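You operate a simulated robot arm through the tools that you are given. There is no shell and no other tool.

You run a simulated robot arm. Do the job below in one go: nothing can be reset, and whatever is moved stays where it is left.

TASK
The alarm names a dead port: move its lead to port P6.
Fine: clear the alarm, start P6, and put the orange stopper in the dead port.

Only the result counts: the job must be done as asked and must still hold three seconds after the hand-in. Knocking over, shifting, dropping, spilling or breaking anything else fails it. A push-on lid holds only when it is set on centred and level and pressed home; a screw cap is set on level and turned clockwise until tight.

THE ROBOT
A 7-joint arm with a fingered hand, fixed in place. Base frame: the origin is on the floor under the middle of its stand, x ahead of it, y to its left, z up; the work surface is at about z = 780. Units: mm, degrees, N and s.
It reaches about 1023 mm from its shoulder. Its first joint turns from -166.0 to 166.0 degrees. Payload 4 kg.
The tool frame sits at the grasp point between the pads (the TCP): z along the fingers, y along the line on which they close. The tips reach 30 mm beyond it. The gripper opens to 104 mm; its body begins 35 mm behind the TCP. The gripper is a hand of 4 fingers: y runs from the thumb to the fingers, the wrist lies at [-15, -113, -190] in the tool frame, and closing takes about 1.5 s.
Orientation is told as [roll, pitch, yaw] about the base's x, y, z axes, in that order, counted from this pose: with the fingers straight down and the wrist toward the robot, the tool's x, y and z point along [0, 1, 0], [1, 0, 0] and [0, 0, -1] of the base frame.

THE INTERFACE
- The arm moves only by the tool step_arm. Its argument "commands" is a list that holds one entry, the list of rows, each a list of 6 numbers: the shift along the base's x, y, z in mm, then the turn, a rotation vector about the base's x, y, z in degrees. In form: [[[x, y, z, wx, wy, wz], ...]]. A call has 1 to 20 rows; each row shifts and turns the commanded pose from where the row before left it. "fingers" is the finger opening in mm, from 0 to 104, set as the call begins (left out, the last holds). Rows are played at 5 a second. More than 50 mm and 8.6 degrees between two rows, or a gripper value outside its range, and nothing of the call is played. A pose out of reach is approached as far as the arm can. The call stops where the force on the tool passes 40 N (or 10 N more than at its start, if that is more) or the arm is blocked; 0.2 s more then pass. The fingers move at their own pace (about 153 mm/s each) and stop on an object; they squeeze with about 27 N. The grip force told is the motor's: it shows also when the fingers shut on nothing. Time passes only in rows, and 0.2 s behind the last, so rows that do not move let the fingers close. It gives the time, the measured TCP pose, the force on the tool (base axes), the opening and the grip force at its end, in the units of the frame above (readings bear some noise), with the torque about the TCP (base axes, N m) and any sound that the robot's microphone picked up.
- Cameras (640 x 400 px; columns grow to the right, rows downward): "scene" is fixed at [51.9, -512.2, 1553.2]; the picture's right is [0.62, -0.79, 0.00], its down [-0.38, -0.30, -0.88] and it looks along [0.69, 0.54, -0.48] (base axes); focal length 366 px, centre (320, 200). "wrist" rides on the gripper at [61, -92, -130] in the tool frame; the picture's right is [-0.81, 0.27, -0.52], its down [-0.53, -0.71, 0.46] and it looks along [-0.24, 0.65, 0.72] (tool axes); focal length 275 px, centre (320, 200). There is no depth. A picture from a camera that has moved, and an enlarged one, comes with that camera's place and axes in the base frame and with its lens. The place of the scene camera against the robot may be out by one fixed shift of up to 25 mm in any direction.
- grab_frame(camera): a new picture of that camera. No time passes.
- set_fingers(index, middle, ring, thumb_bend, thumb_turn): sets how far each is bent, from 0 (flat) to 1 (curled in); at 0.3 the hand is open as for a grip, at 0.7 the pads meet at the TCP. One left out holds its place. A second passes; each finger stops where it meets its share of the squeeze, and holds until it gets a number again. A gripper value or a shape takes the hand back. It gives what a move gives, with no picture; readings hold the bend of each and the force on the fingers (four entries, about 0 where the hand has none), thumb and palm. thumb_turn goes from beside the hand (0) to across from the fingers (1), as for a grip.
- grasp_type(shape): the hand has 4 fingers and takes this shape, open, in about a second: jaw (thumb against the fingers, like two jaws); tri (thumb and two fingers); tip (a fingertip pinch); poke (one finger out to press); point (the index stretched); flat (the hand flat); cup (the hand cupped); fist (a fist). The gripper value then closes the fingers along that shape, each until it touches; the sizes above hold for jaw. It gives what a move gives, with no picture.
- zoom(camera, box): a new picture of the part [left, top, right, bottom] of that camera's present view, enlarged. No time passes.
- close_job(): hands the job in; it is judged then, once.

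Places have to be worked out from the pictures, the camera data and where the tool is seen. Open the gripper and draw the arm clear of the work before you hand the job in, unless the task says otherwise.

The tools are called after "Request:" as a command line: name --argument value ..., lists and objects as JSON in quotes. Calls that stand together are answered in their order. step_arm: Moves the arm, as the interface text tells. Its arguments: {"type":"object","properties":{"commands":{"type":"array"},"fingers":{"type":"number"}},"required":["commands"]} The other tools are called the same way: grasp_type (shape) gives the hand a shape; set_fingers (index, middle, ring, thumb_bend, thumb_turn) moves the fingers one by one; grab_frame (camera) takes a picture; zoom (camera, box) takes an enlarged picture of a part of a camera's view; close_job () hands the job in.

At the start:

```text
clock: 0.0
position: [556.1, 216.2, 1257.3]
ee_rot: [0.1, 0.1, 0.0]
force: [-0.3, -0.4, -0.1]
moment: [0.02, 0.03, 0.0]
finger_gap: 103.5
grip_force: 0.0
shape: jaw
bend: [0.3, 0.3, 0.3, 0.3, 0.98]
finger forces: [0.1, 0.0, 0.0, 0.1, 0.0, 0.1]
```

scene: 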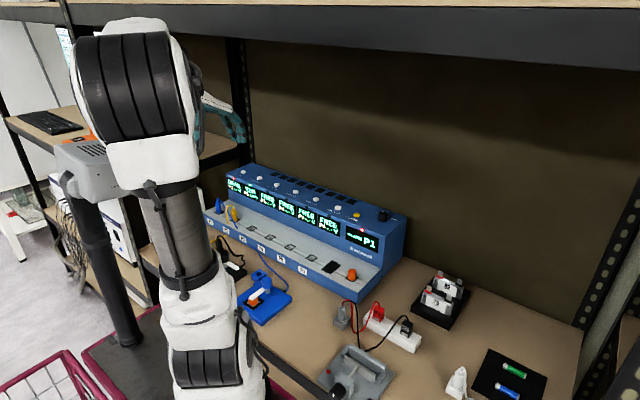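
wrist: 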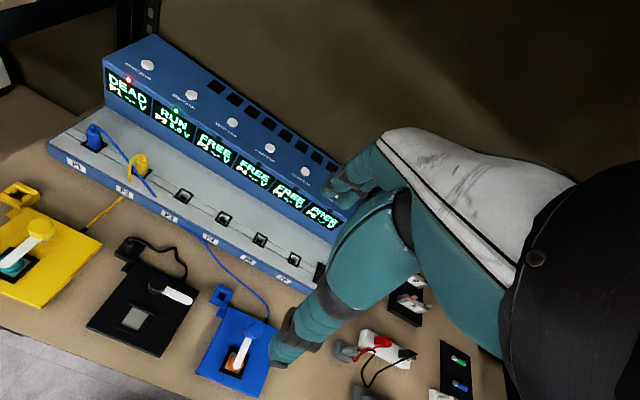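

I see a blue station with six ports; P1 reads DEAD, P2 RUN, the rest FREE, and the alarm says P1. I zoom in on the station for details first.

Request:
zoom --camera "scene" --box '[200, 150, 420, 300]'

Request:
zoom --camera "wrist" --box '[40, 30, 360, 230]'

Request:
zoom --camera "wrist" --box '[0, 100, 320, 300]'

Request:
zoom --camera "scene" --box '[300, 190, 420, 300]'

```text
2.67 times, centred on (310, 225) of scene
camera zoom: at [51.9, -512.2, 1553.2], right [0.62, -0.79, 0.0], down [-0.38, -0.3, -0.88], along [0.69, 0.54, -0.48], focal length 975 px, centre (347, 133)
```

zoom: 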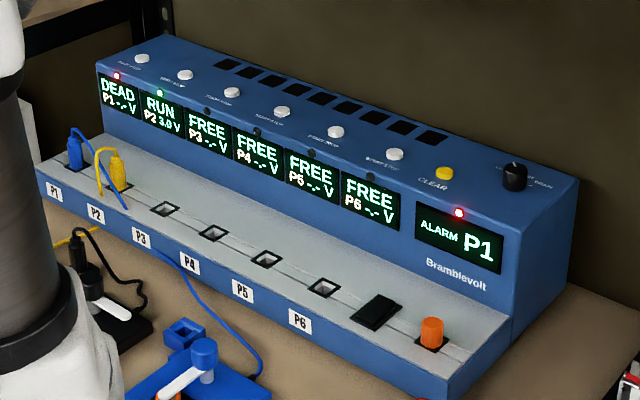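

```text
2.00 times, centred on (200, 130) of wrist
camera zoom: at [463.9, 277.5, 1388.8], right [0.27, -0.81, 0.52], down [-0.71, -0.53, -0.46], along [0.65, -0.24, -0.72], focal length 551 px, centre (560, 340)
```

zoom: 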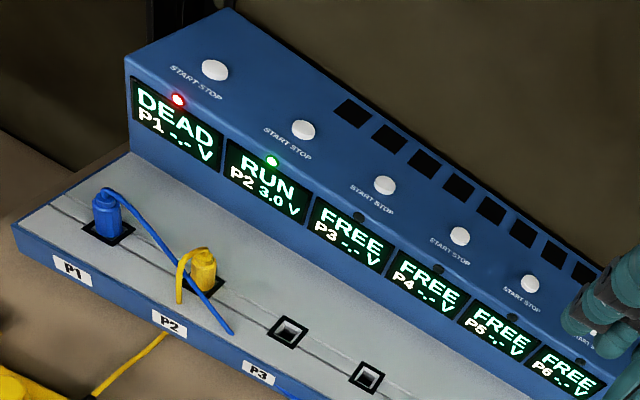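

```text
2.00 times, centred on (160, 200) of wrist
camera zoom: at [463.9, 277.5, 1388.8], right [0.27, -0.81, 0.52], down [-0.71, -0.53, -0.46], along [0.65, -0.24, -0.72], focal length 551 px, centre (640, 200)
```

zoom: 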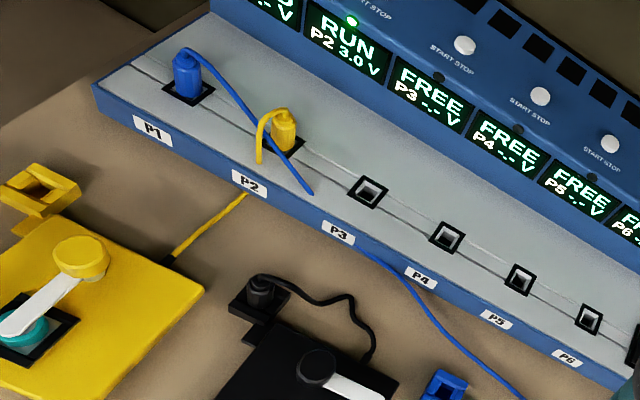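

```text
3.64 times, centred on (360, 245) of scene
camera zoom: at [51.9, -512.2, 1553.2], right [0.62, -0.79, 0.0], down [-0.38, -0.3, -0.88], along [0.69, 0.54, -0.48], focal length 1330 px, centre (174, 36)
```

zoom: 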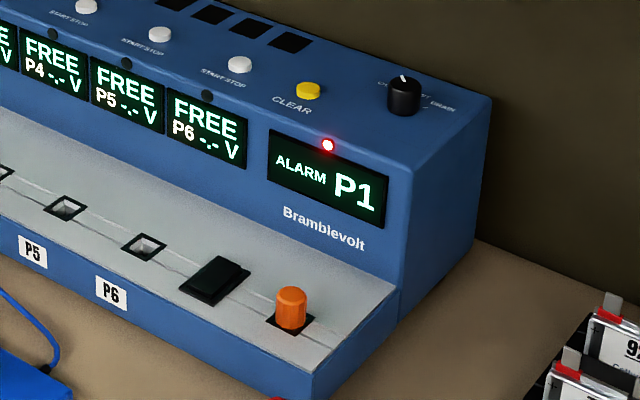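

The station runs parallel to base y, with ports roughly 90 mm apart at x≈762, and the alarm indicates P1. I look closer at the right end (knob, CLEAR, black part, stopper) and at the blue lead's route.

Request:
zoom --camera "scene" --box '[340, 195, 412, 240]'

Request:
zoom --camera "scene" --box '[300, 240, 396, 300]'

Request:
zoom --camera "wrist" --box '[80, 180, 320, 400]'

Request:
zoom --camera "wrist" --box '[60, 110, 200, 210]'

Request:
zoom --camera "scene" --box '[300, 260, 560, 400]'

```text
8.89 times, centred on (376, 218) of scene
camera zoom: at [51.9, -512.2, 1553.2], right [0.62, -0.79, 0.0], down [-0.38, -0.3, -0.88], along [0.69, 0.54, -0.48], focal length 3251 px, centre (-178, 44)
```

zoom: 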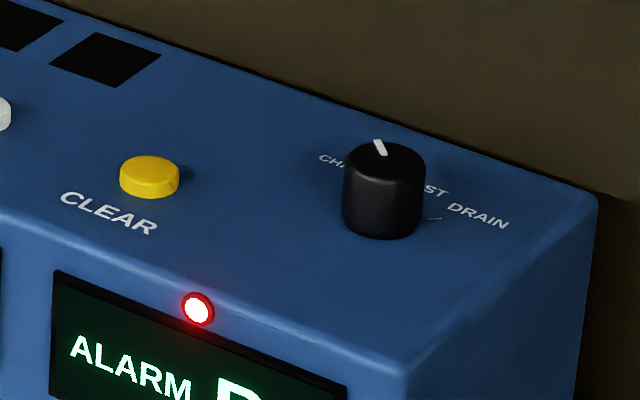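

```text
6.67 times, centred on (348, 270) of scene
camera zoom: at [51.9, -512.2, 1553.2], right [0.62, -0.79, 0.0], down [-0.38, -0.3, -0.88], along [0.69, 0.54, -0.48], focal length 2438 px, centre (133, -267)
```

zoom: 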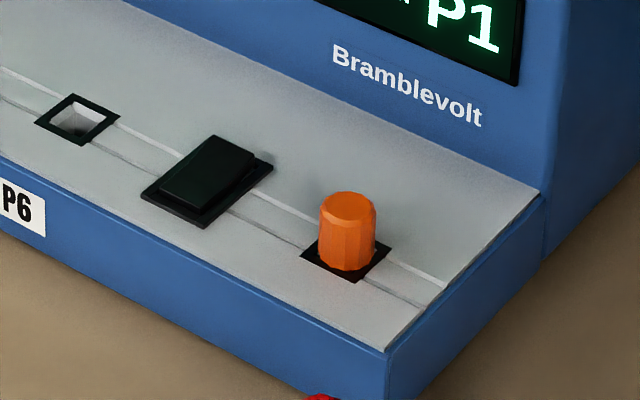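

```text
1.82 times, centred on (200, 290) of wrist
camera zoom: at [463.9, 277.5, 1388.8], right [0.27, -0.81, 0.52], down [-0.71, -0.53, -0.46], along [0.65, -0.24, -0.72], focal length 500 px, centre (538, 36)
```

zoom: 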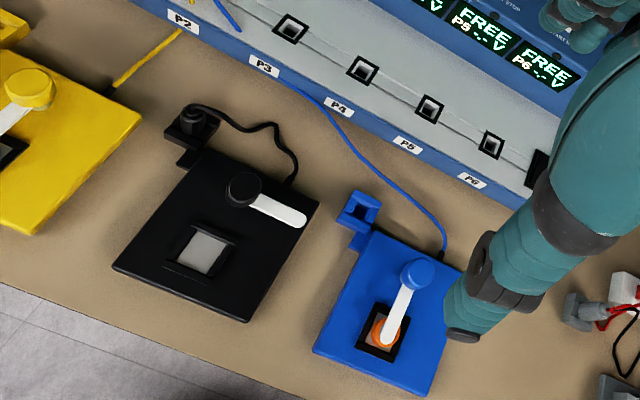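

```text
4.00 times, centred on (130, 160) of wrist
camera zoom: at [463.9, 277.5, 1388.8], right [0.27, -0.81, 0.52], down [-0.71, -0.53, -0.46], along [0.65, -0.24, -0.72], focal length 1101 px, centre (1080, 360)
```

zoom: 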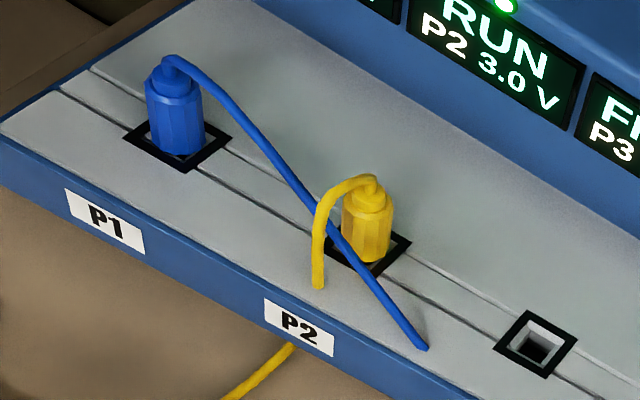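

```text
2.46 times, centred on (430, 330) of scene
camera zoom: at [51.9, -512.2, 1553.2], right [0.62, -0.79, 0.0], down [-0.38, -0.3, -0.88], along [0.69, 0.54, -0.48], focal length 900 px, centre (49, -120)
```

zoom: 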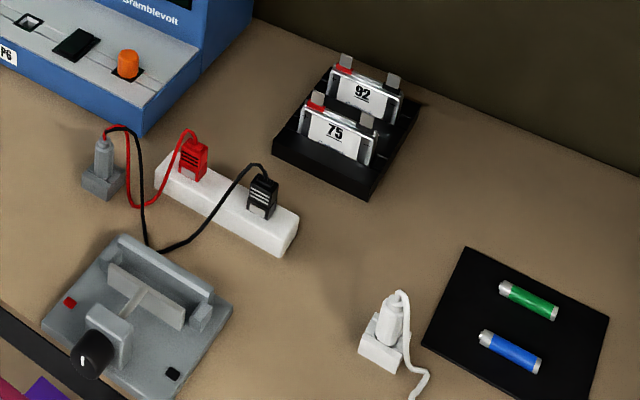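

The knob points to CHARGE and the black part is a rocker switch next to P6, so I will leave both alone. I shift the arm toward −y to see P6, the stopper and the buttons from the wrist camera, for triangulation.

Request:
step_arm --commands '[[[0, -45, 0, 0, 0, 0], [0, -45, 0, 0, 0, 0], [0, -45, 0, 0, 0, 0], [0, -45, 0, 0, 0, 0], [0, -20, 0, 0, 0, 0], [0, 0, 0, 0, 0, 0]]]'

Request:
grab_frame --camera "wrist"

Request:
grab_frame --camera "scene"

```text
clock: 1.4
position: [556.6, 17.4, 1256.0]
ee_rot: [0.0, -0.1, 0.0]
force: [0.2, 0.1, -0.2]
moment: [-0.01, 0.02, 0.02]
finger_gap: 103.7
grip_force: 0.0
shape: jaw
bend: [0.3, 0.3, 0.3, 0.3, 0.98]
finger forces: [0.0, 0.0, 0.0, 0.0, 0.0, 0.0]
```

```text
taken
camera wrist: at [464.6, 78.6, 1387.4], right [0.27, -0.81, 0.52], down [-0.71, -0.53, -0.46], along [0.65, -0.24, -0.72], focal length 275 px, centre (320, 200)
```

wrist: 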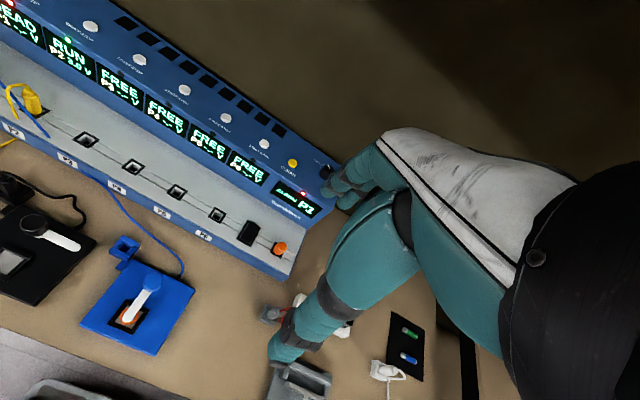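

```text
taken
```

scene: 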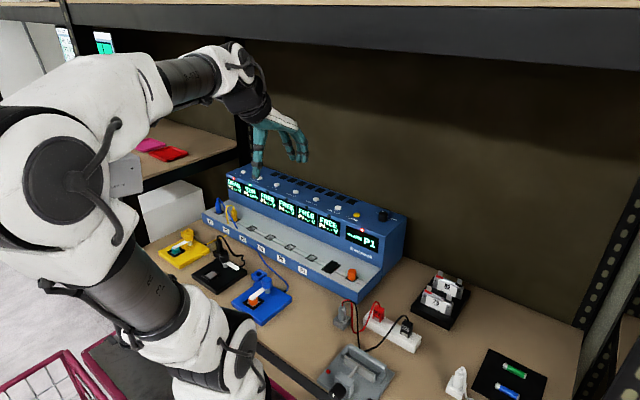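

The view shows the P6 end well now. I zoom for accurate pixel positions of ports, stopper, buttons and panel edges.

Request:
zoom --camera "wrist" --box '[100, 100, 340, 250]'

Request:
zoom --camera "wrist" --box '[180, 120, 340, 270]'

Request:
zoom --camera "wrist" --box '[0, 0, 200, 125]'

```text
2.67 times, centred on (220, 175) of wrist
camera zoom: at [464.6, 78.6, 1387.4], right [0.27, -0.81, 0.52], down [-0.71, -0.53, -0.46], along [0.65, -0.24, -0.72], focal length 734 px, centre (587, 267)
```

zoom: 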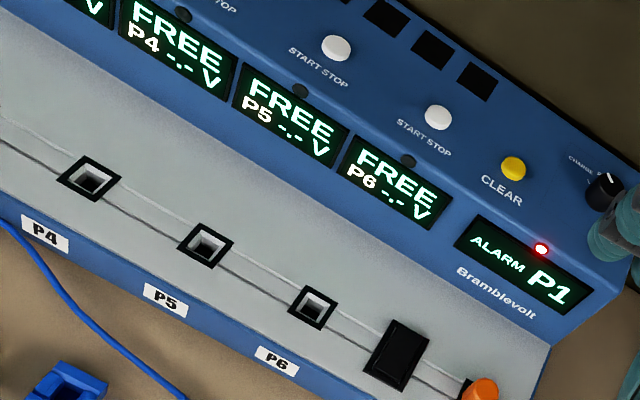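

```text
2.67 times, centred on (260, 195) of wrist
camera zoom: at [464.6, 78.6, 1387.4], right [0.27, -0.81, 0.52], down [-0.71, -0.53, -0.46], along [0.65, -0.24, -0.72], focal length 734 px, centre (480, 213)
```

zoom: 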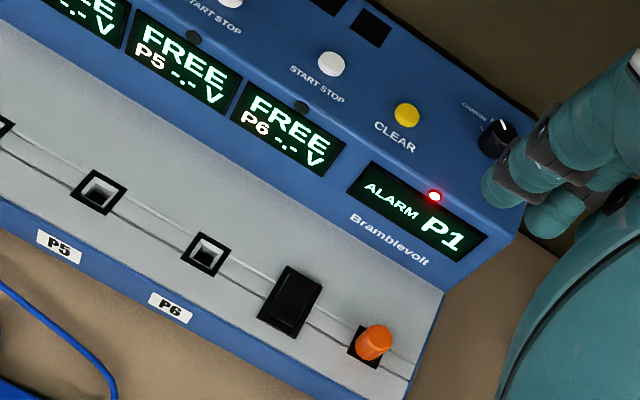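

```text
3.20 times, centred on (100, 62) of wrist
camera zoom: at [464.6, 78.6, 1387.4], right [0.27, -0.81, 0.52], down [-0.71, -0.53, -0.46], along [0.65, -0.24, -0.72], focal length 881 px, centre (1024, 640)
```

zoom: 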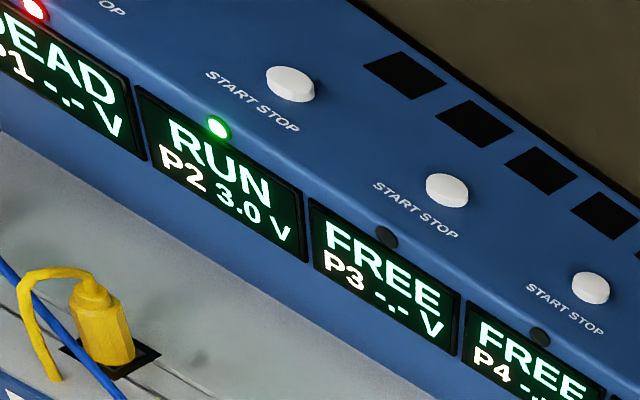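

Triangulating from both wrist views gives a deck at z≈829 and ports at x≈767 about 92 mm apart (P1 y≈559, P6 y≈98). The stopper is near (765,−54), the button tops are near z≈954 and x≈902, CLEAR is at y≈25 and START P6 at y≈98. I move above P1, staying high, and narrow the fingers a bit.

Request:
step_arm --commands '[[[15, 41, -10, 0, 0, 0], [15, 41, -10, 0, 0, 0], [15, 41, -10, 0, 0, 0], [15, 41, -15, 0, 0, 0], [15, 41, -15, 0, 0, 0], [15, 41, -15, 0, 0, 0], [15, 41, -15, 0, 0, 0], [15, 41, -15, 0, 0, 0], [15, 41, -15, 0, 0, 0], [15, 41, -15, 0, 0, 0], [15, 41, -15, 0, 0, 0], [15, 41, -15, 0, 0, 0], [15, 41, -15, 0, 0, 0], [10, 8, -15, 0, 0, 0], [0, 0, -15, 0, 0, 0], [0, 0, 0, 0, 0, 0]]]' --fingers 80

Request:
grab_frame --camera "wrist"

Request:
grab_frame --camera "scene"

```text
clock: 4.8
position: [761.1, 556.3, 1048.6]
ee_rot: [0.0, 0.0, 0.0]
force: [0.6, 0.7, -0.1]
moment: [0.0, 0.02, 0.0]
finger_gap: 80.2
grip_force: 0.1
shape: jaw
bend: [0.27, 0.35, 0.32, 0.52, 0.99]
finger forces: [0.0, 0.1, 0.0, 0.0, 0.0, 0.1]
```

```text
taken
camera wrist: at [669.0, 617.6, 1179.8], right [0.27, -0.81, 0.52], down [-0.71, -0.53, -0.46], along [0.65, -0.24, -0.72], focal length 275 px, centre (320, 200)
```

wrist: 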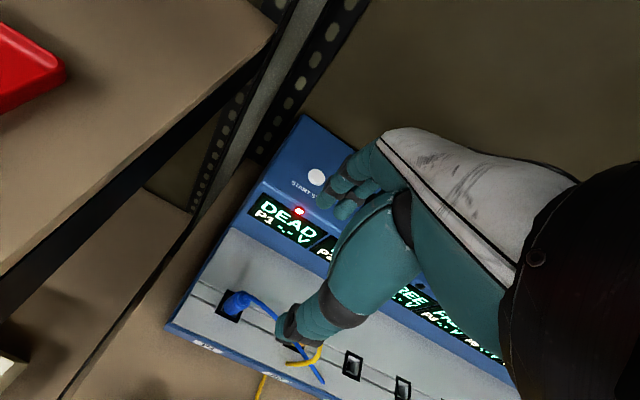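

```text
taken
```

scene: 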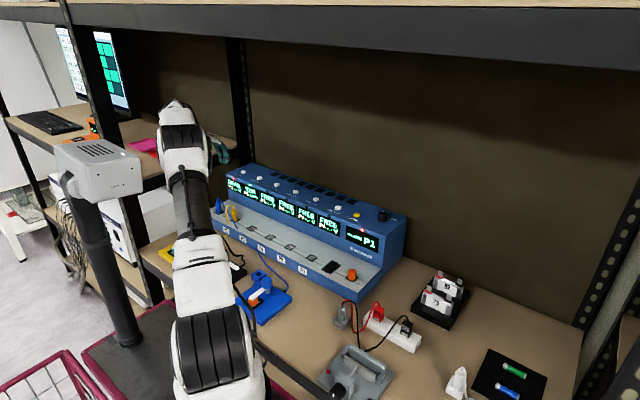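

The hand is above P1 with no contact. I zoom on the plug to refine its position.

Request:
zoom --camera "wrist" --box '[180, 240, 340, 400]'

Request:
zoom --camera "scene" --box '[160, 90, 260, 250]'

```text
2.50 times, centred on (260, 320) of wrist
camera zoom: at [669.0, 617.6, 1179.8], right [0.27, -0.81, 0.52], down [-0.71, -0.53, -0.46], along [0.65, -0.24, -0.72], focal length 688 px, centre (470, -100)
```

zoom: 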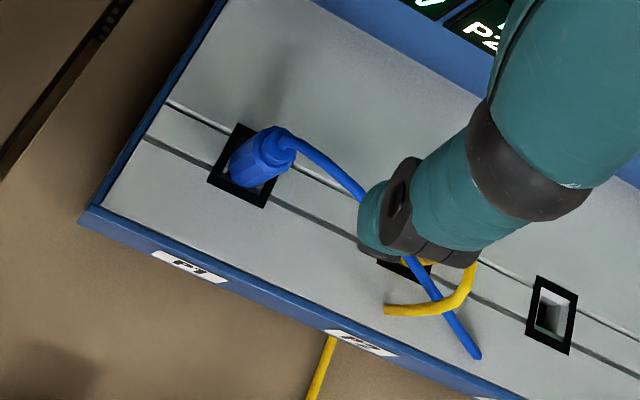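

```text
2.50 times, centred on (210, 170) of scene
camera zoom: at [51.9, -512.2, 1553.2], right [0.62, -0.79, 0.0], down [-0.38, -0.3, -0.88], along [0.69, 0.54, -0.48], focal length 914 px, centre (595, 275)
```

zoom: 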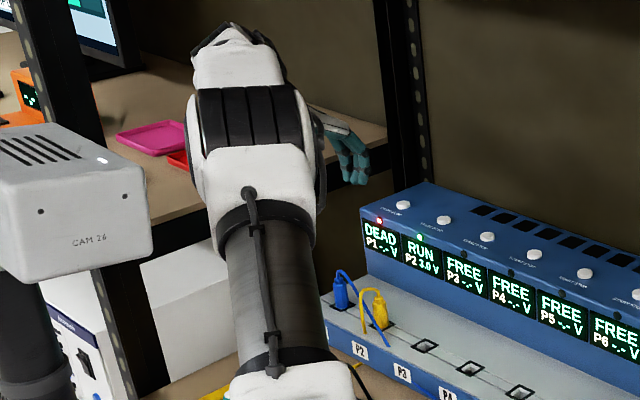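

The P1 frame centre comes out at about (764,555), with the plug body about 27 mm wide, its shoulder at z≈866 and its cap top at ≈886. I descend partway so the tips stay above the plug, then check alignment.

Request:
step_arm --commands '[[[3, 0, -30, 0, 0, 0], [0, 0, -30, 0, 0, 0], [0, 0, -30, 0, 0, 0], [0, 0, -25, 0, 0, 0], [0, 0, 0, 0, 0, 0], [0, 0, 0, 0, 0, 0]]]'

Request:
grab_frame --camera "wrist"

Request:
zoom --camera "scene" --box '[180, 130, 280, 250]'

```text
clock: 6.2
position: [763.3, 555.8, 933.4]
ee_rot: [0.0, 0.0, 0.0]
force: [-0.7, -0.3, -0.4]
moment: [0.01, 0.01, 0.0]
finger_gap: 80.1
grip_force: 0.0
shape: jaw
bend: [0.27, 0.35, 0.32, 0.52, 0.99]
finger forces: [0.0, 0.0, 0.1, 0.0, 0.1, 0.0]
```

```text
taken
camera wrist: at [670.9, 617.1, 1064.8], right [0.27, -0.81, 0.52], down [-0.71, -0.53, -0.46], along [0.65, -0.24, -0.72], focal length 275 px, centre (320, 200)
```

wrist: 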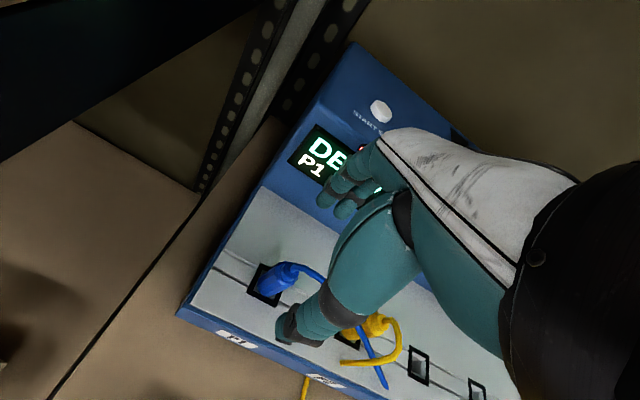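

```text
3.33 times, centred on (230, 190) of scene
camera zoom: at [51.9, -512.2, 1553.2], right [0.62, -0.79, 0.0], down [-0.38, -0.3, -0.88], along [0.69, 0.54, -0.48], focal length 1219 px, centre (620, 233)
```

zoom: 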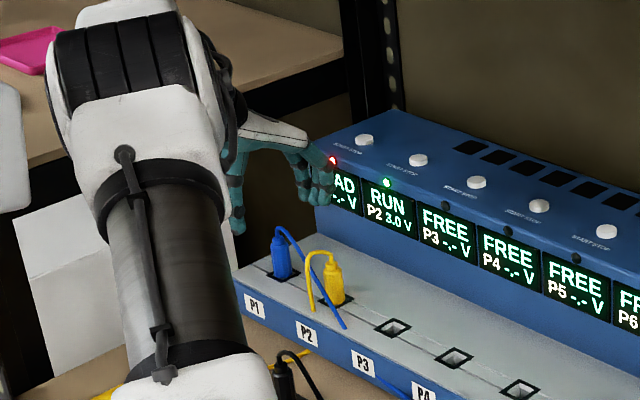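

The hand straddles the plug from above. I zoom in for a tighter fix on the P1 plug before the final descent.

Request:
zoom --camera "wrist" --box '[200, 150, 400, 350]'

Request:
zoom --camera "scene" --box '[205, 150, 265, 220]'

```text
2.00 times, centred on (300, 250) of wrist
camera zoom: at [670.9, 617.1, 1064.8], right [0.27, -0.81, 0.52], down [-0.71, -0.53, -0.46], along [0.65, -0.24, -0.72], focal length 551 px, centre (360, 100)
```

zoom: 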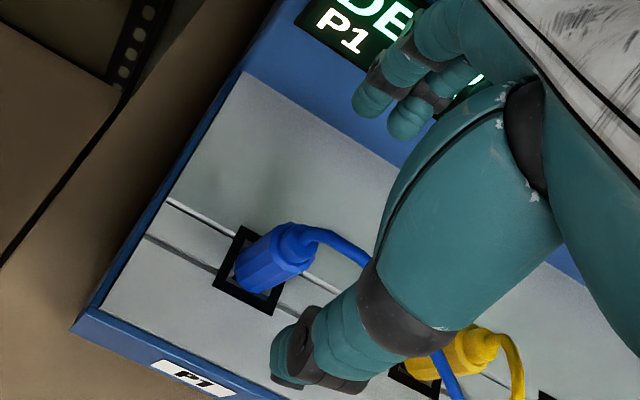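

```text
5.71 times, centred on (235, 185) of scene
camera zoom: at [51.9, -512.2, 1553.2], right [0.62, -0.79, 0.0], down [-0.38, -0.3, -0.88], along [0.69, 0.54, -0.48], focal length 2090 px, centre (806, 286)
```

zoom: 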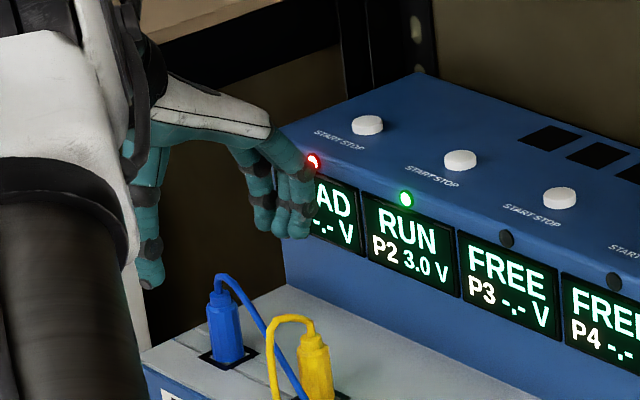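

P1's frame re-fixes at about (764,555) with the deck at z≈830, so the TCP is aligned to within a couple of mm. I narrow the opening and go down in small steps, then look.

Request:
step_arm --commands '[[[0, 0, 0, 0, 0, 0], [1, 0, -12, 0, 0, 0], [0, 0, -12, 0, 0, 0], [0, 0, -12, 0, 0, 0], [0, 0, 0, 0, 0, 0]]]' --fingers 66

Request:
zoom --camera "wrist" --box '[200, 150, 400, 350]'

Request:
zoom --camera "scene" --box '[205, 150, 265, 220]'

```text
clock: 7.4
position: [765.2, 556.9, 897.6]
ee_rot: [0.0, 0.0, 0.0]
force: [0.3, 0.2, -0.3]
moment: [-0.01, 0.01, 0.0]
finger_gap: 66.7
grip_force: 0.0
shape: jaw
bend: [0.28, 0.39, 0.36, 0.62, 1.0]
finger forces: [0.0, 0.0, 0.0, 0.0, 0.1, 0.0]
```

```text
2.00 times, centred on (300, 250) of wrist
camera zoom: at [672.9, 618.0, 1028.6], right [0.27, -0.81, 0.52], down [-0.71, -0.53, -0.46], along [0.64, -0.24, -0.72], focal length 551 px, centre (360, 100)
```

zoom: 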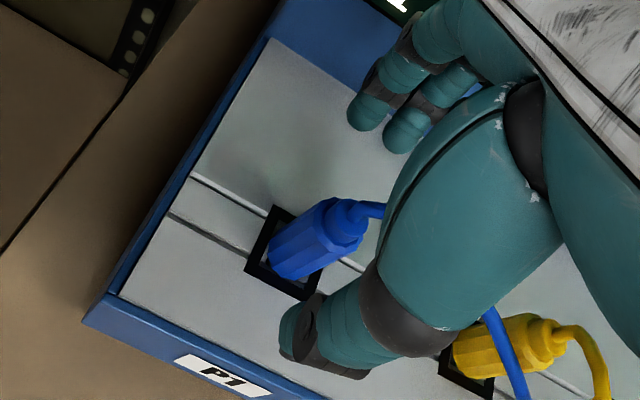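

```text
5.71 times, centred on (235, 185) of scene
camera zoom: at [51.9, -512.2, 1553.2], right [0.62, -0.79, 0.0], down [-0.38, -0.3, -0.88], along [0.69, 0.54, -0.48], focal length 2090 px, centre (806, 286)
```

zoom: 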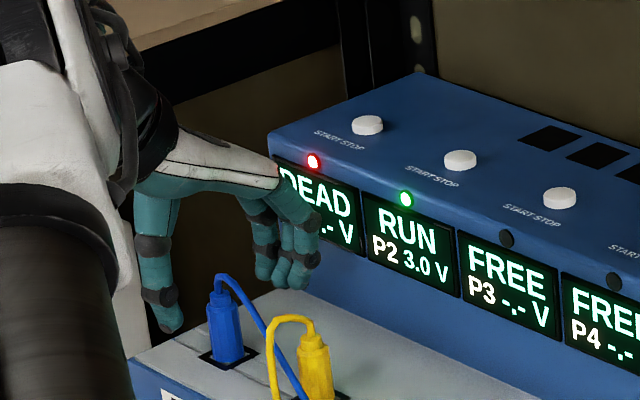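

The thumb and fingers straddle the plug cleanly and the cable leaves on the −y side. I continue slowly down to TCP z≈866, leaving the tips just above the deck.

Request:
step_arm --commands '[[[0, -1, -8, 0, 0, 0], [0, 0, -8, 0, 0, 0], [0, 0, -8, 0, 0, 0], [0, 0, -7, 0, 0, 0], [0, 0, 0, 0, 0, 0]]]'

Request:
zoom --camera "wrist" --box '[200, 150, 400, 350]'

Request:
zoom --camera "scene" --box '[205, 150, 265, 220]'

```text
clock: 8.6
position: [766.3, 555.5, 864.1]
ee_rot: [0.0, 0.1, 0.0]
force: [0.2, -0.3, 0.0]
moment: [0.03, -0.03, -0.01]
finger_gap: 66.4
grip_force: 0.0
shape: jaw
bend: [0.28, 0.39, 0.36, 0.62, 1.0]
finger forces: [0.0, 0.1, 0.0, 0.0, 0.0, 0.0]
```

```text
2.00 times, centred on (300, 250) of wrist
camera zoom: at [673.1, 616.2, 996.4], right [0.27, -0.81, 0.52], down [-0.71, -0.53, -0.46], along [0.65, -0.24, -0.72], focal length 551 px, centre (360, 100)
```

zoom: 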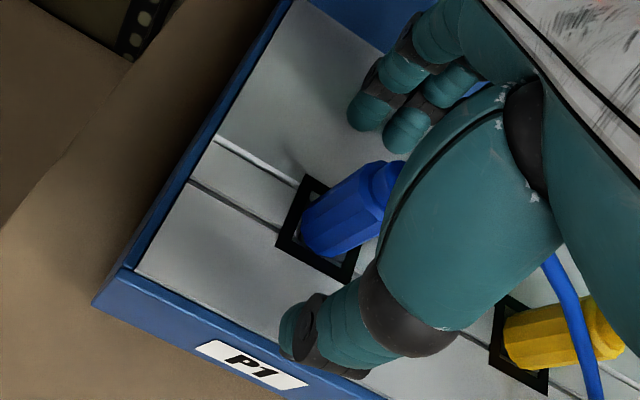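

```text
5.71 times, centred on (235, 185) of scene
camera zoom: at [51.9, -512.2, 1553.2], right [0.62, -0.79, 0.0], down [-0.38, -0.3, -0.88], along [0.69, 0.54, -0.48], focal length 2090 px, centre (806, 286)
```

zoom: 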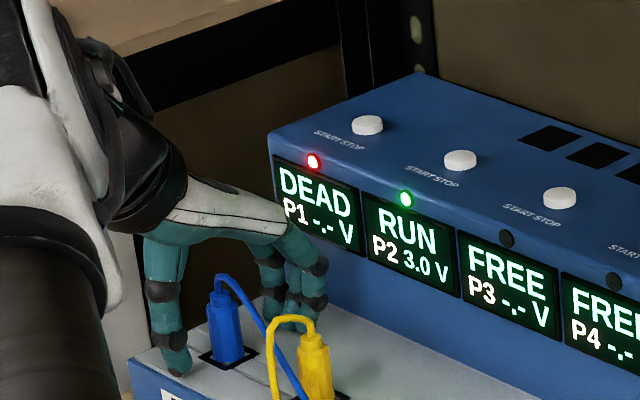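

The plug sits between the thumb and fingers, with no contact force yet. I close the fingers on the plug body.

Request:
step_arm --commands '[[[0, 0, 0, 0, 0, 0], [0, 0, 0, 0, 0, 0], [0, 0, 0, 0, 0, 0], [0, 0, 0, 0, 0, 0], [0, 0, 0, 0, 0, 0], [0, 0, 0, 0, 0, 0], [0, 0, 0, 0, 0, 0], [0, 0, 0, 0, 0, 0], [0, 0, 0, 0, 0, 0]]]' --fingers 0

Request:
zoom --camera "wrist" --box '[200, 150, 400, 350]'

Request:
zoom --camera "scene" --box '[205, 150, 265, 220]'

```text
clock: 10.6
position: [764.7, 555.2, 865.1]
ee_rot: [0.1, 0.0, 0.0]
force: [0.8, 0.7, 0.4]
moment: [0.02, 0.02, 0.01]
finger_gap: 11.8
grip_force: 27.4
shape: jaw
bend: [0.72, 0.7, 0.7, 0.75, 1.0]
finger forces: [15.3, 7.0, 0.0, 0.0, 23.0, 0.0]
```

```text
2.00 times, centred on (300, 250) of wrist
camera zoom: at [673.0, 616.2, 996.5], right [0.27, -0.81, 0.52], down [-0.71, -0.53, -0.46], along [0.65, -0.24, -0.72], focal length 551 px, centre (360, 100)
```

zoom: 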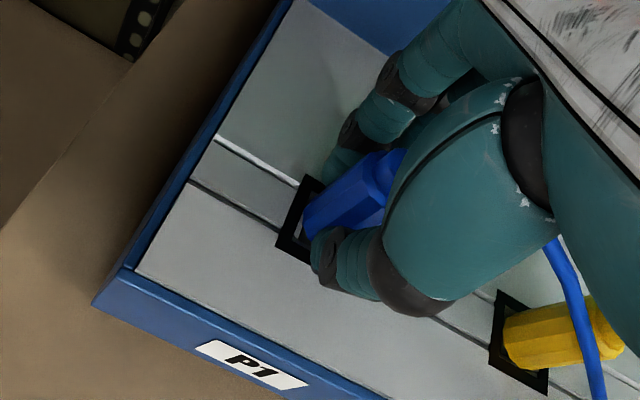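

```text
5.71 times, centred on (235, 185) of scene
camera zoom: at [51.9, -512.2, 1553.2], right [0.62, -0.79, 0.0], down [-0.38, -0.3, -0.88], along [0.69, 0.54, -0.48], focal length 2090 px, centre (806, 286)
```

zoom: 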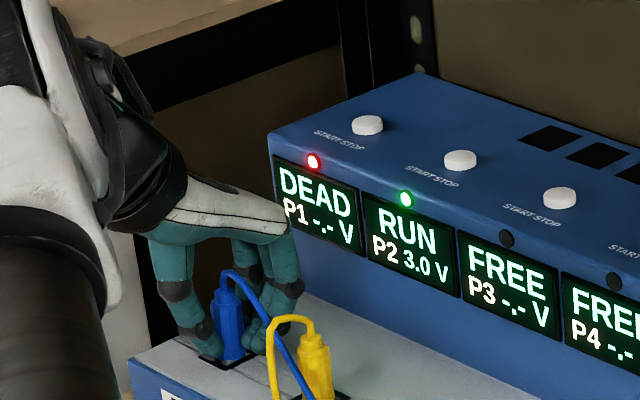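

The index finger, middle finger and thumb carry force on the plug. I pull straight up slowly and check that it comes along.

Request:
step_arm --commands '[[[0, 0, 4, 0, 0, 0], [0, 0, 6, 0, 0, 0], [0, 0, 8, 0, 0, 0], [0, 0, 10, 0, 0, 0], [0, 0, 10, 0, 0, 0], [0, 0, 0, 0, 0, 0]]]'

Request:
zoom --camera "wrist" --box '[200, 150, 400, 350]'

Request:
zoom --camera "scene" --box '[205, 150, 265, 220]'

```text
clock: 12.0
position: [765.6, 555.6, 903.1]
ee_rot: [-0.1, -0.1, 0.0]
force: [0.3, 0.4, 0.6]
moment: [0.01, 0.0, 0.0]
finger_gap: 11.5
grip_force: 26.8
shape: jaw
bend: [0.72, 0.7, 0.7, 0.75, 1.0]
finger forces: [15.7, 7.1, 0.1, 0.0, 22.9, 0.0]
```

```text
2.00 times, centred on (300, 250) of wrist
camera zoom: at [672.6, 616.5, 1035.7], right [0.27, -0.81, 0.52], down [-0.71, -0.53, -0.46], along [0.65, -0.24, -0.72], focal length 551 px, centre (360, 100)
```

zoom: 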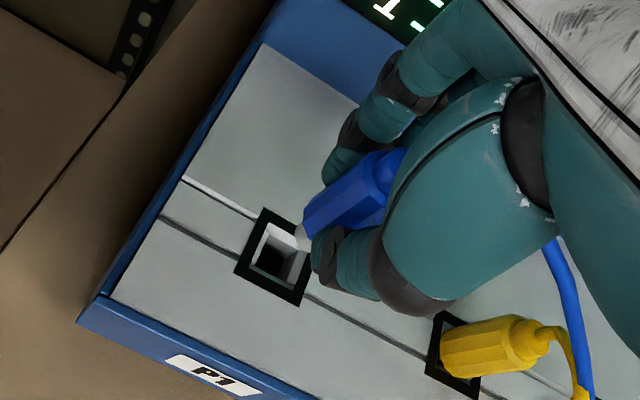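

```text
5.71 times, centred on (235, 185) of scene
camera zoom: at [51.9, -512.2, 1553.2], right [0.62, -0.79, 0.0], down [-0.38, -0.3, -0.88], along [0.69, 0.54, -0.48], focal length 2090 px, centre (806, 286)
```

zoom: 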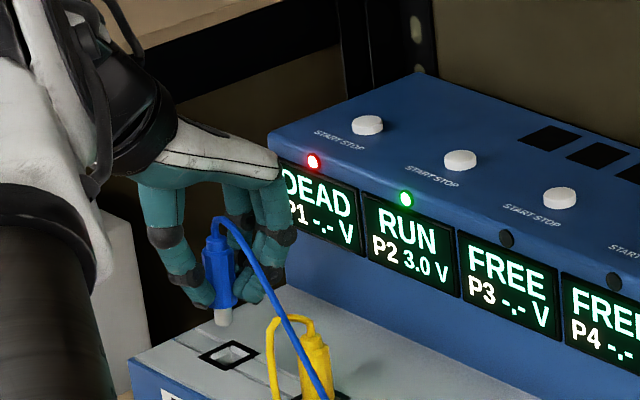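

The plug is out with its pin visible below the body, and the grip is steady. I check how the blue cable crosses the yellow one before moving off.

Request:
zoom --camera "scene" --box '[215, 185, 275, 245]'

Request:
zoom --camera "wrist" --box '[300, 200, 460, 400]'

Request:
zoom --camera "scene" --box '[200, 200, 330, 330]'

```text
6.67 times, centred on (245, 215) of scene
camera zoom: at [51.9, -512.2, 1553.2], right [0.62, -0.79, 0.0], down [-0.38, -0.3, -0.88], along [0.69, 0.54, -0.48], focal length 2438 px, centre (820, 100)
```

zoom: 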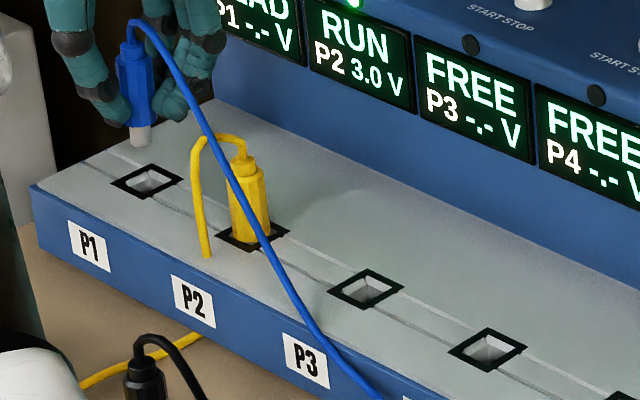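

```text
2.00 times, centred on (380, 300) of wrist
camera zoom: at [672.6, 616.5, 1035.7], right [0.27, -0.81, 0.52], down [-0.71, -0.53, -0.46], along [0.65, -0.24, -0.72], focal length 551 px, centre (200, 0)
```

zoom: 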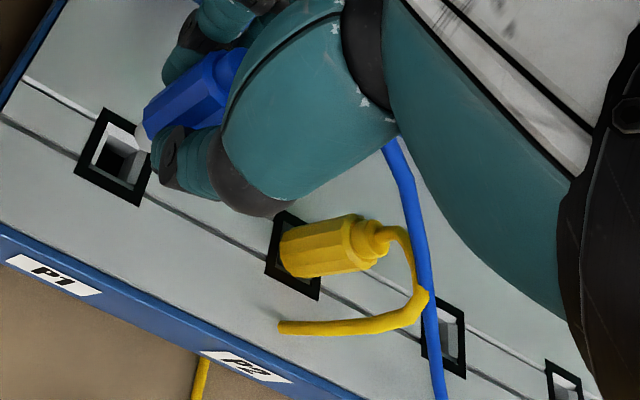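

```text
3.08 times, centred on (265, 265) of scene
camera zoom: at [51.9, -512.2, 1553.2], right [0.62, -0.79, 0.0], down [-0.38, -0.3, -0.88], along [0.69, 0.54, -0.48], focal length 1126 px, centre (489, 0)
```

zoom: 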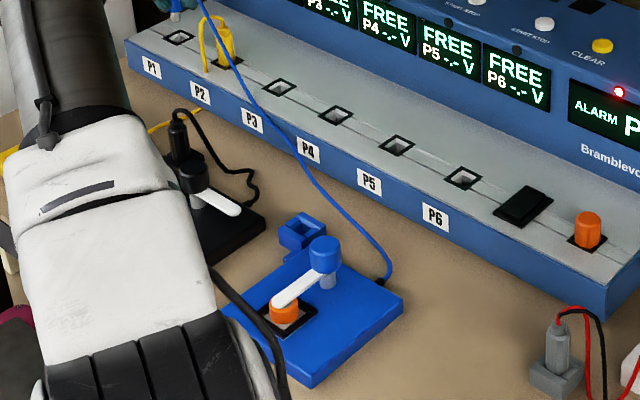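

The cables render as slack and the blue one is now free above the yellow plug. I lift to z≈1000, carry the plug along −y to above P6, then look.

Request:
step_arm --commands '[[[0, 0, 25, 0, 0, 0], [0, 0, 35, 0, 0, 0], [0, 0, 35, 0, 0, 0], [0, -30, 0, 0, 0, 0], [0, -40, 0, 0, 0, 0], [0, -40, 0, 0, 0, 0], [0, -40, 0, 0, 0, 0], [0, -40, 0, 0, 0, 0], [0, -40, 0, 0, 0, 0], [0, -40, 0, 0, 0, 0], [0, -40, 0, 0, 0, 0], [0, -40, 0, 0, 0, 0], [0, -40, 0, 0, 0, 0], [0, -40, 0, 0, 0, 0], [0, -28, 0, 0, 0, 0], [0, 0, 0, 0, 0, 0], [0, 0, 0, 0, 0, 0]]]'

Request:
grab_frame --camera "wrist"

Request:
grab_frame --camera "scene"

```text
clock: 15.6
position: [765.0, 97.8, 999.1]
ee_rot: [-0.1, 0.1, 0.1]
force: [0.7, 0.1, -0.1]
moment: [0.03, -0.02, -0.01]
finger_gap: 11.3
grip_force: 27.2
shape: jaw
bend: [0.72, 0.7, 0.7, 0.75, 1.0]
finger forces: [16.1, 7.2, 0.1, 0.0, 22.4, 0.0]
```

```text
taken
camera wrist: at [674.1, 159.9, 1131.1], right [0.27, -0.81, 0.52], down [-0.71, -0.53, -0.46], along [0.64, -0.24, -0.72], focal length 275 px, centre (320, 200)
```

wrist: 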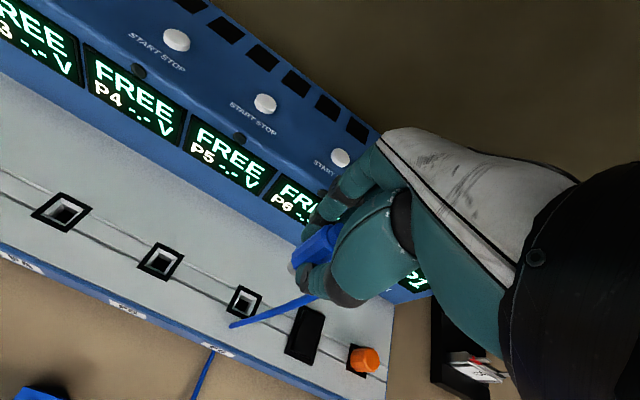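

```text
taken
```

scene: 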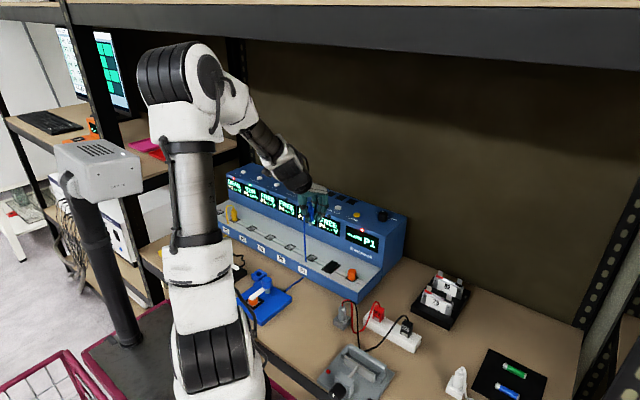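

The plug is carried near P6 with the grip steady. I zoom in to measure P6 against the plug pin.

Request:
zoom --camera "wrist" --box '[200, 220, 360, 340]'

Request:
zoom --camera "scene" --box '[270, 170, 370, 290]'

```text
3.33 times, centred on (280, 280) of wrist
camera zoom: at [674.1, 159.9, 1131.1], right [0.27, -0.81, 0.52], down [-0.71, -0.53, -0.46], along [0.64, -0.24, -0.72], focal length 918 px, centre (453, -67)
```

zoom: 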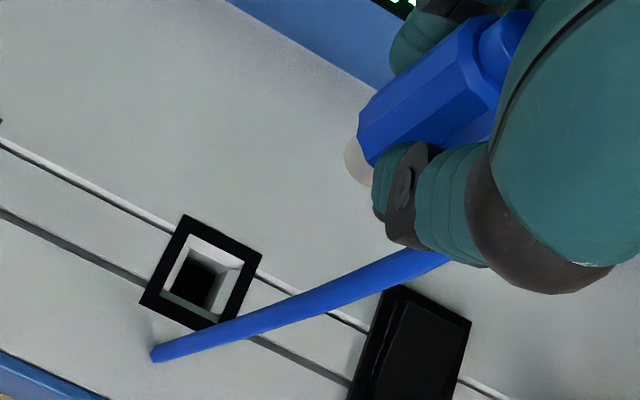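

```text
3.33 times, centred on (320, 230) of scene
camera zoom: at [51.9, -512.2, 1553.2], right [0.62, -0.79, 0.0], down [-0.38, -0.3, -0.88], along [0.69, 0.54, -0.48], focal length 1219 px, centre (320, 100)
```

zoom: 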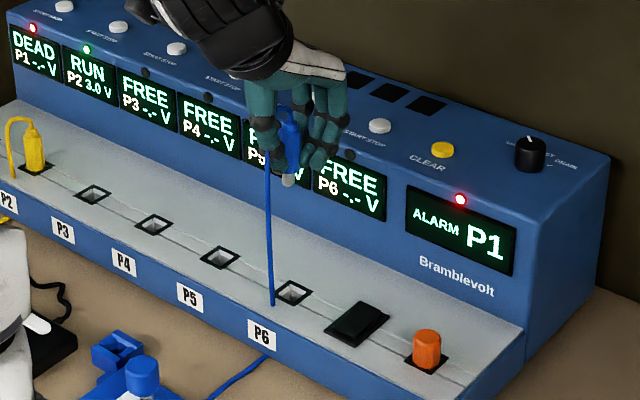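

P6's frame centre measures about (764.5,96), consistent with P1 plus 5×92 mm spacing. I shift y by −1 and descend until the pin is about 10 mm above the deck, then check alignment up close.

Request:
step_arm --commands '[[[0, -1, -25, 0, 0, 0], [0, 0, -25, 0, 0, 0], [0, 0, -25, 0, 0, 0], [0, 0, -20, 0, 0, 0], [0, 0, -10, 0, 0, 0], [0, 0, 0, 0, 0, 0], [0, 0, 0, 0, 0, 0]]]'

Request:
zoom --camera "wrist" --box '[240, 180, 400, 300]'

Request:
zoom --camera "scene" --box '[280, 210, 350, 280]'

```text
clock: 17.2
position: [765.7, 98.3, 892.2]
ee_rot: [0.1, 0.0, 0.0]
force: [-0.1, -0.4, -0.7]
moment: [0.01, -0.04, 0.0]
finger_gap: 11.5
grip_force: 27.2
shape: jaw
bend: [0.72, 0.7, 0.7, 0.75, 1.0]
finger forces: [16.4, 7.2, 0.0, 0.0, 22.5, 0.0]
```

```text
3.33 times, centred on (320, 240) of wrist
camera zoom: at [673.5, 159.2, 1024.4], right [0.27, -0.81, 0.52], down [-0.71, -0.53, -0.46], along [0.65, -0.24, -0.72], focal length 918 px, centre (320, 67)
```

zoom: 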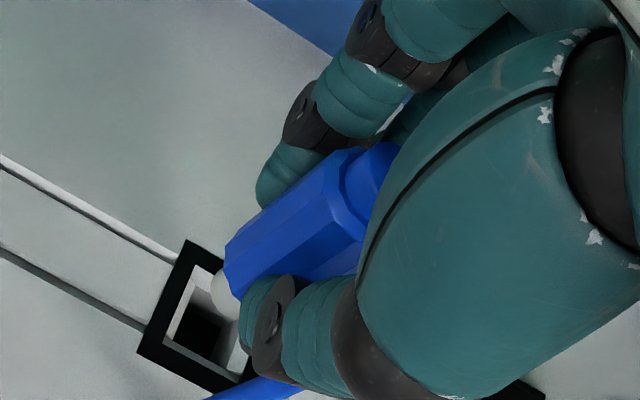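

```text
5.71 times, centred on (315, 245) of scene
camera zoom: at [51.9, -512.2, 1553.2], right [0.62, -0.79, 0.0], down [-0.38, -0.3, -0.88], along [0.69, 0.54, -0.48], focal length 2090 px, centre (349, -57)
```

zoom: 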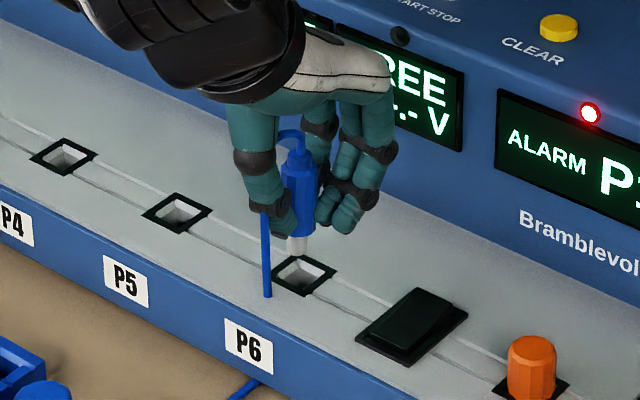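

Comparing with the earlier P1 lift view, the plug seems about 3 mm too far in +y. I zoom the scene camera on the pin and P6 hole to measure this.

Request:
zoom --camera "scene" --box '[300, 230, 332, 264]'

Request:
zoom --camera "wrist" --box '[260, 220, 324, 300]'

```text
11.76 times, centred on (316, 247) of scene
camera zoom: at [51.9, -512.2, 1553.2], right [0.62, -0.79, 0.0], down [-0.38, -0.3, -0.88], along [0.69, 0.54, -0.48], focal length 4303 px, centre (367, -353)
```

zoom: 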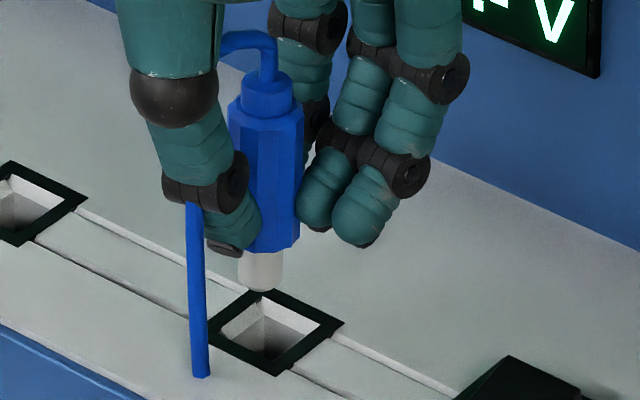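

```text
5.00 times, centred on (292, 260) of wrist
camera zoom: at [673.5, 159.2, 1024.4], right [0.27, -0.81, 0.52], down [-0.71, -0.53, -0.46], along [0.65, -0.24, -0.72], focal length 1376 px, centre (460, -100)
```

zoom: 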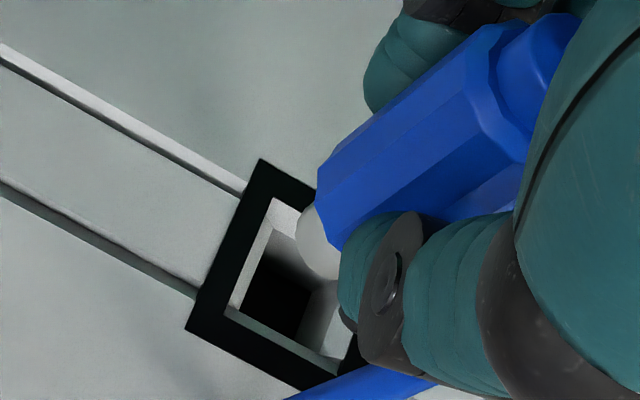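

The scene view shows the pin about 2.3 mm off along the camera's right, matching the wrist estimate. The socket is a tapered funnel. I correct by (+0.5, −2.5), then lower 16 mm slowly.

Request:
step_arm --commands '[[[0.5, -2.5, 0, 0, 0, 0], [0, 0, 0, 0, 0, 0], [0, 0, -4, 0, 0, 0], [0, 0, -4, 0, 0, 0], [0, 0, -4, 0, 0, 0], [0, 0, -4, 0, 0, 0], [0, 0, 0, 0, 0, 0]]]'

Request:
zoom --camera "scene" --box '[300, 230, 332, 264]'

Request:
zoom --camera "wrist" --box '[260, 190, 340, 290]'

```text
clock: 18.8
position: [766.2, 95.5, 876.3]
ee_rot: [0.0, 0.0, 0.1]
force: [0.4, -1.0, -0.7]
moment: [0.02, 0.01, -0.02]
finger_gap: 11.5
grip_force: 26.9
shape: jaw
bend: [0.72, 0.7, 0.7, 0.75, 1.0]
finger forces: [16.3, 7.2, 0.0, 0.1, 22.4, 0.0]
```

```text
11.76 times, centred on (316, 247) of scene
camera zoom: at [51.9, -512.2, 1553.2], right [0.62, -0.79, 0.0], down [-0.38, -0.3, -0.88], along [0.69, 0.54, -0.48], focal length 4303 px, centre (367, -353)
```

zoom: 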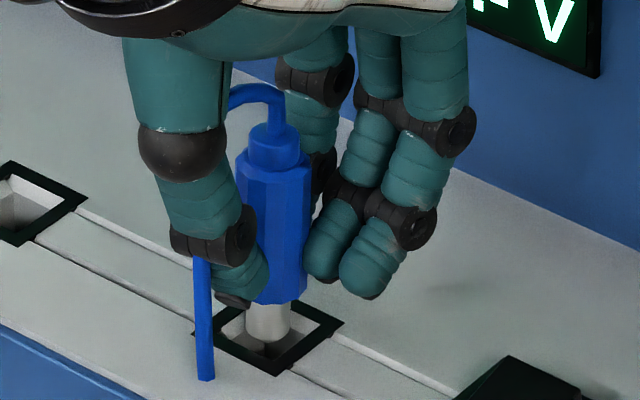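

```text
4.00 times, centred on (300, 240) of wrist
camera zoom: at [673.3, 156.7, 1008.8], right [0.27, -0.81, 0.52], down [-0.71, -0.53, -0.46], along [0.65, -0.24, -0.72], focal length 1101 px, centre (400, 40)
```

zoom: 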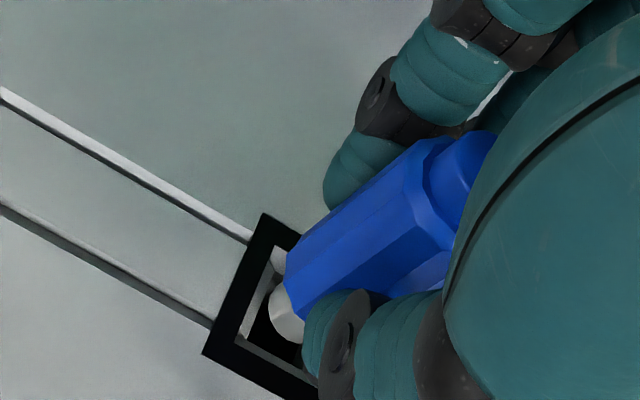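

The pin is centred in the P6 opening with no side force. I lower it the rest of the way in small steps.

Request:
step_arm --commands '[[[0, 0, -3, 0, 0, 0], [0, 0, -3, 0, 0, 0], [0, 0, -3, 0, 0, 0], [0, 0, -3, 0, 0, 0], [0, 0, 0, 0, 0, 0], [0, 0, 0, 0, 0, 0]]]'

Request:
zoom --camera "scene" --box '[300, 230, 332, 264]'

Request:
zoom --camera "wrist" --box '[260, 190, 340, 290]'

Request:
zoom --camera "scene" --box '[220, 160, 410, 290]'

```text
clock: 20.2
position: [764.9, 95.8, 864.6]
ee_rot: [0.1, 0.0, 0.0]
force: [0.0, 0.5, 2.1]
moment: [0.0, 0.01, -0.01]
finger_gap: 11.9
grip_force: 26.8
shape: jaw
bend: [0.72, 0.7, 0.7, 0.75, 1.0]
finger forces: [16.6, 7.2, 0.1, 0.1, 22.9, 0.0]
```

```text
11.76 times, centred on (316, 247) of scene
camera zoom: at [51.9, -512.2, 1553.2], right [0.62, -0.79, 0.0], down [-0.38, -0.3, -0.88], along [0.69, 0.54, -0.48], focal length 4303 px, centre (367, -353)
```

zoom: 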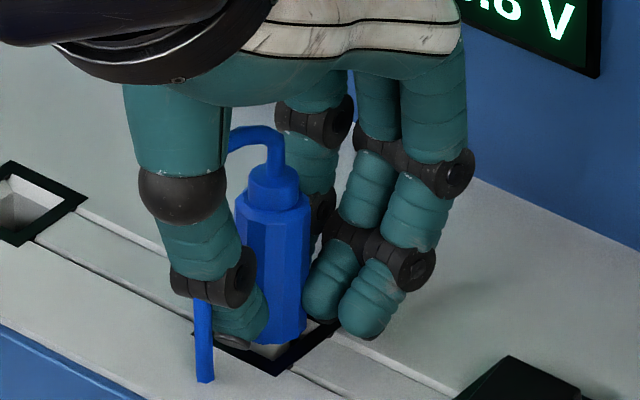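

```text
4.00 times, centred on (300, 240) of wrist
camera zoom: at [672.6, 156.4, 996.1], right [0.27, -0.81, 0.52], down [-0.71, -0.53, -0.46], along [0.64, -0.24, -0.72], focal length 1101 px, centre (400, 40)
```

zoom: 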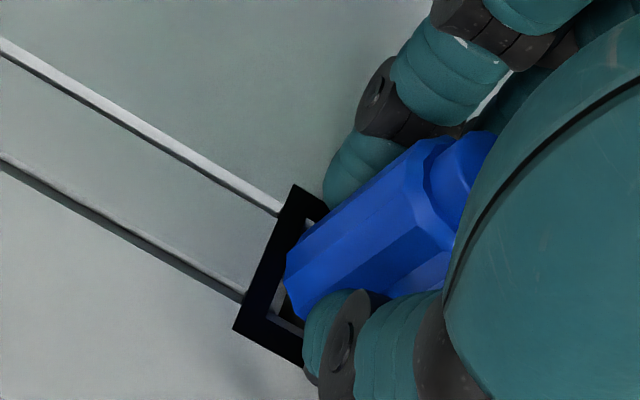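

```text
3.08 times, centred on (315, 225) of scene
camera zoom: at [51.9, -512.2, 1553.2], right [0.62, -0.79, 0.0], down [-0.38, -0.3, -0.88], along [0.69, 0.54, -0.48], focal length 1126 px, centre (335, 123)
```

zoom: 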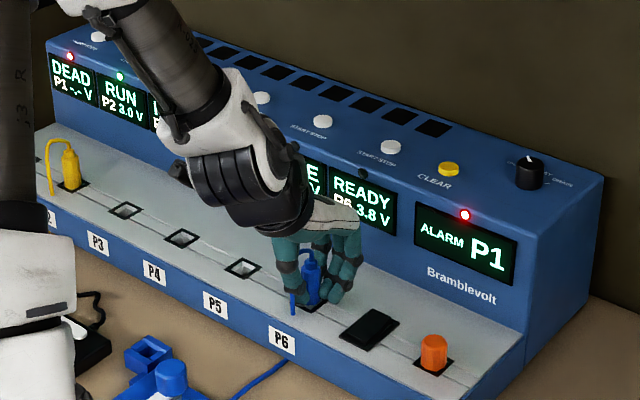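

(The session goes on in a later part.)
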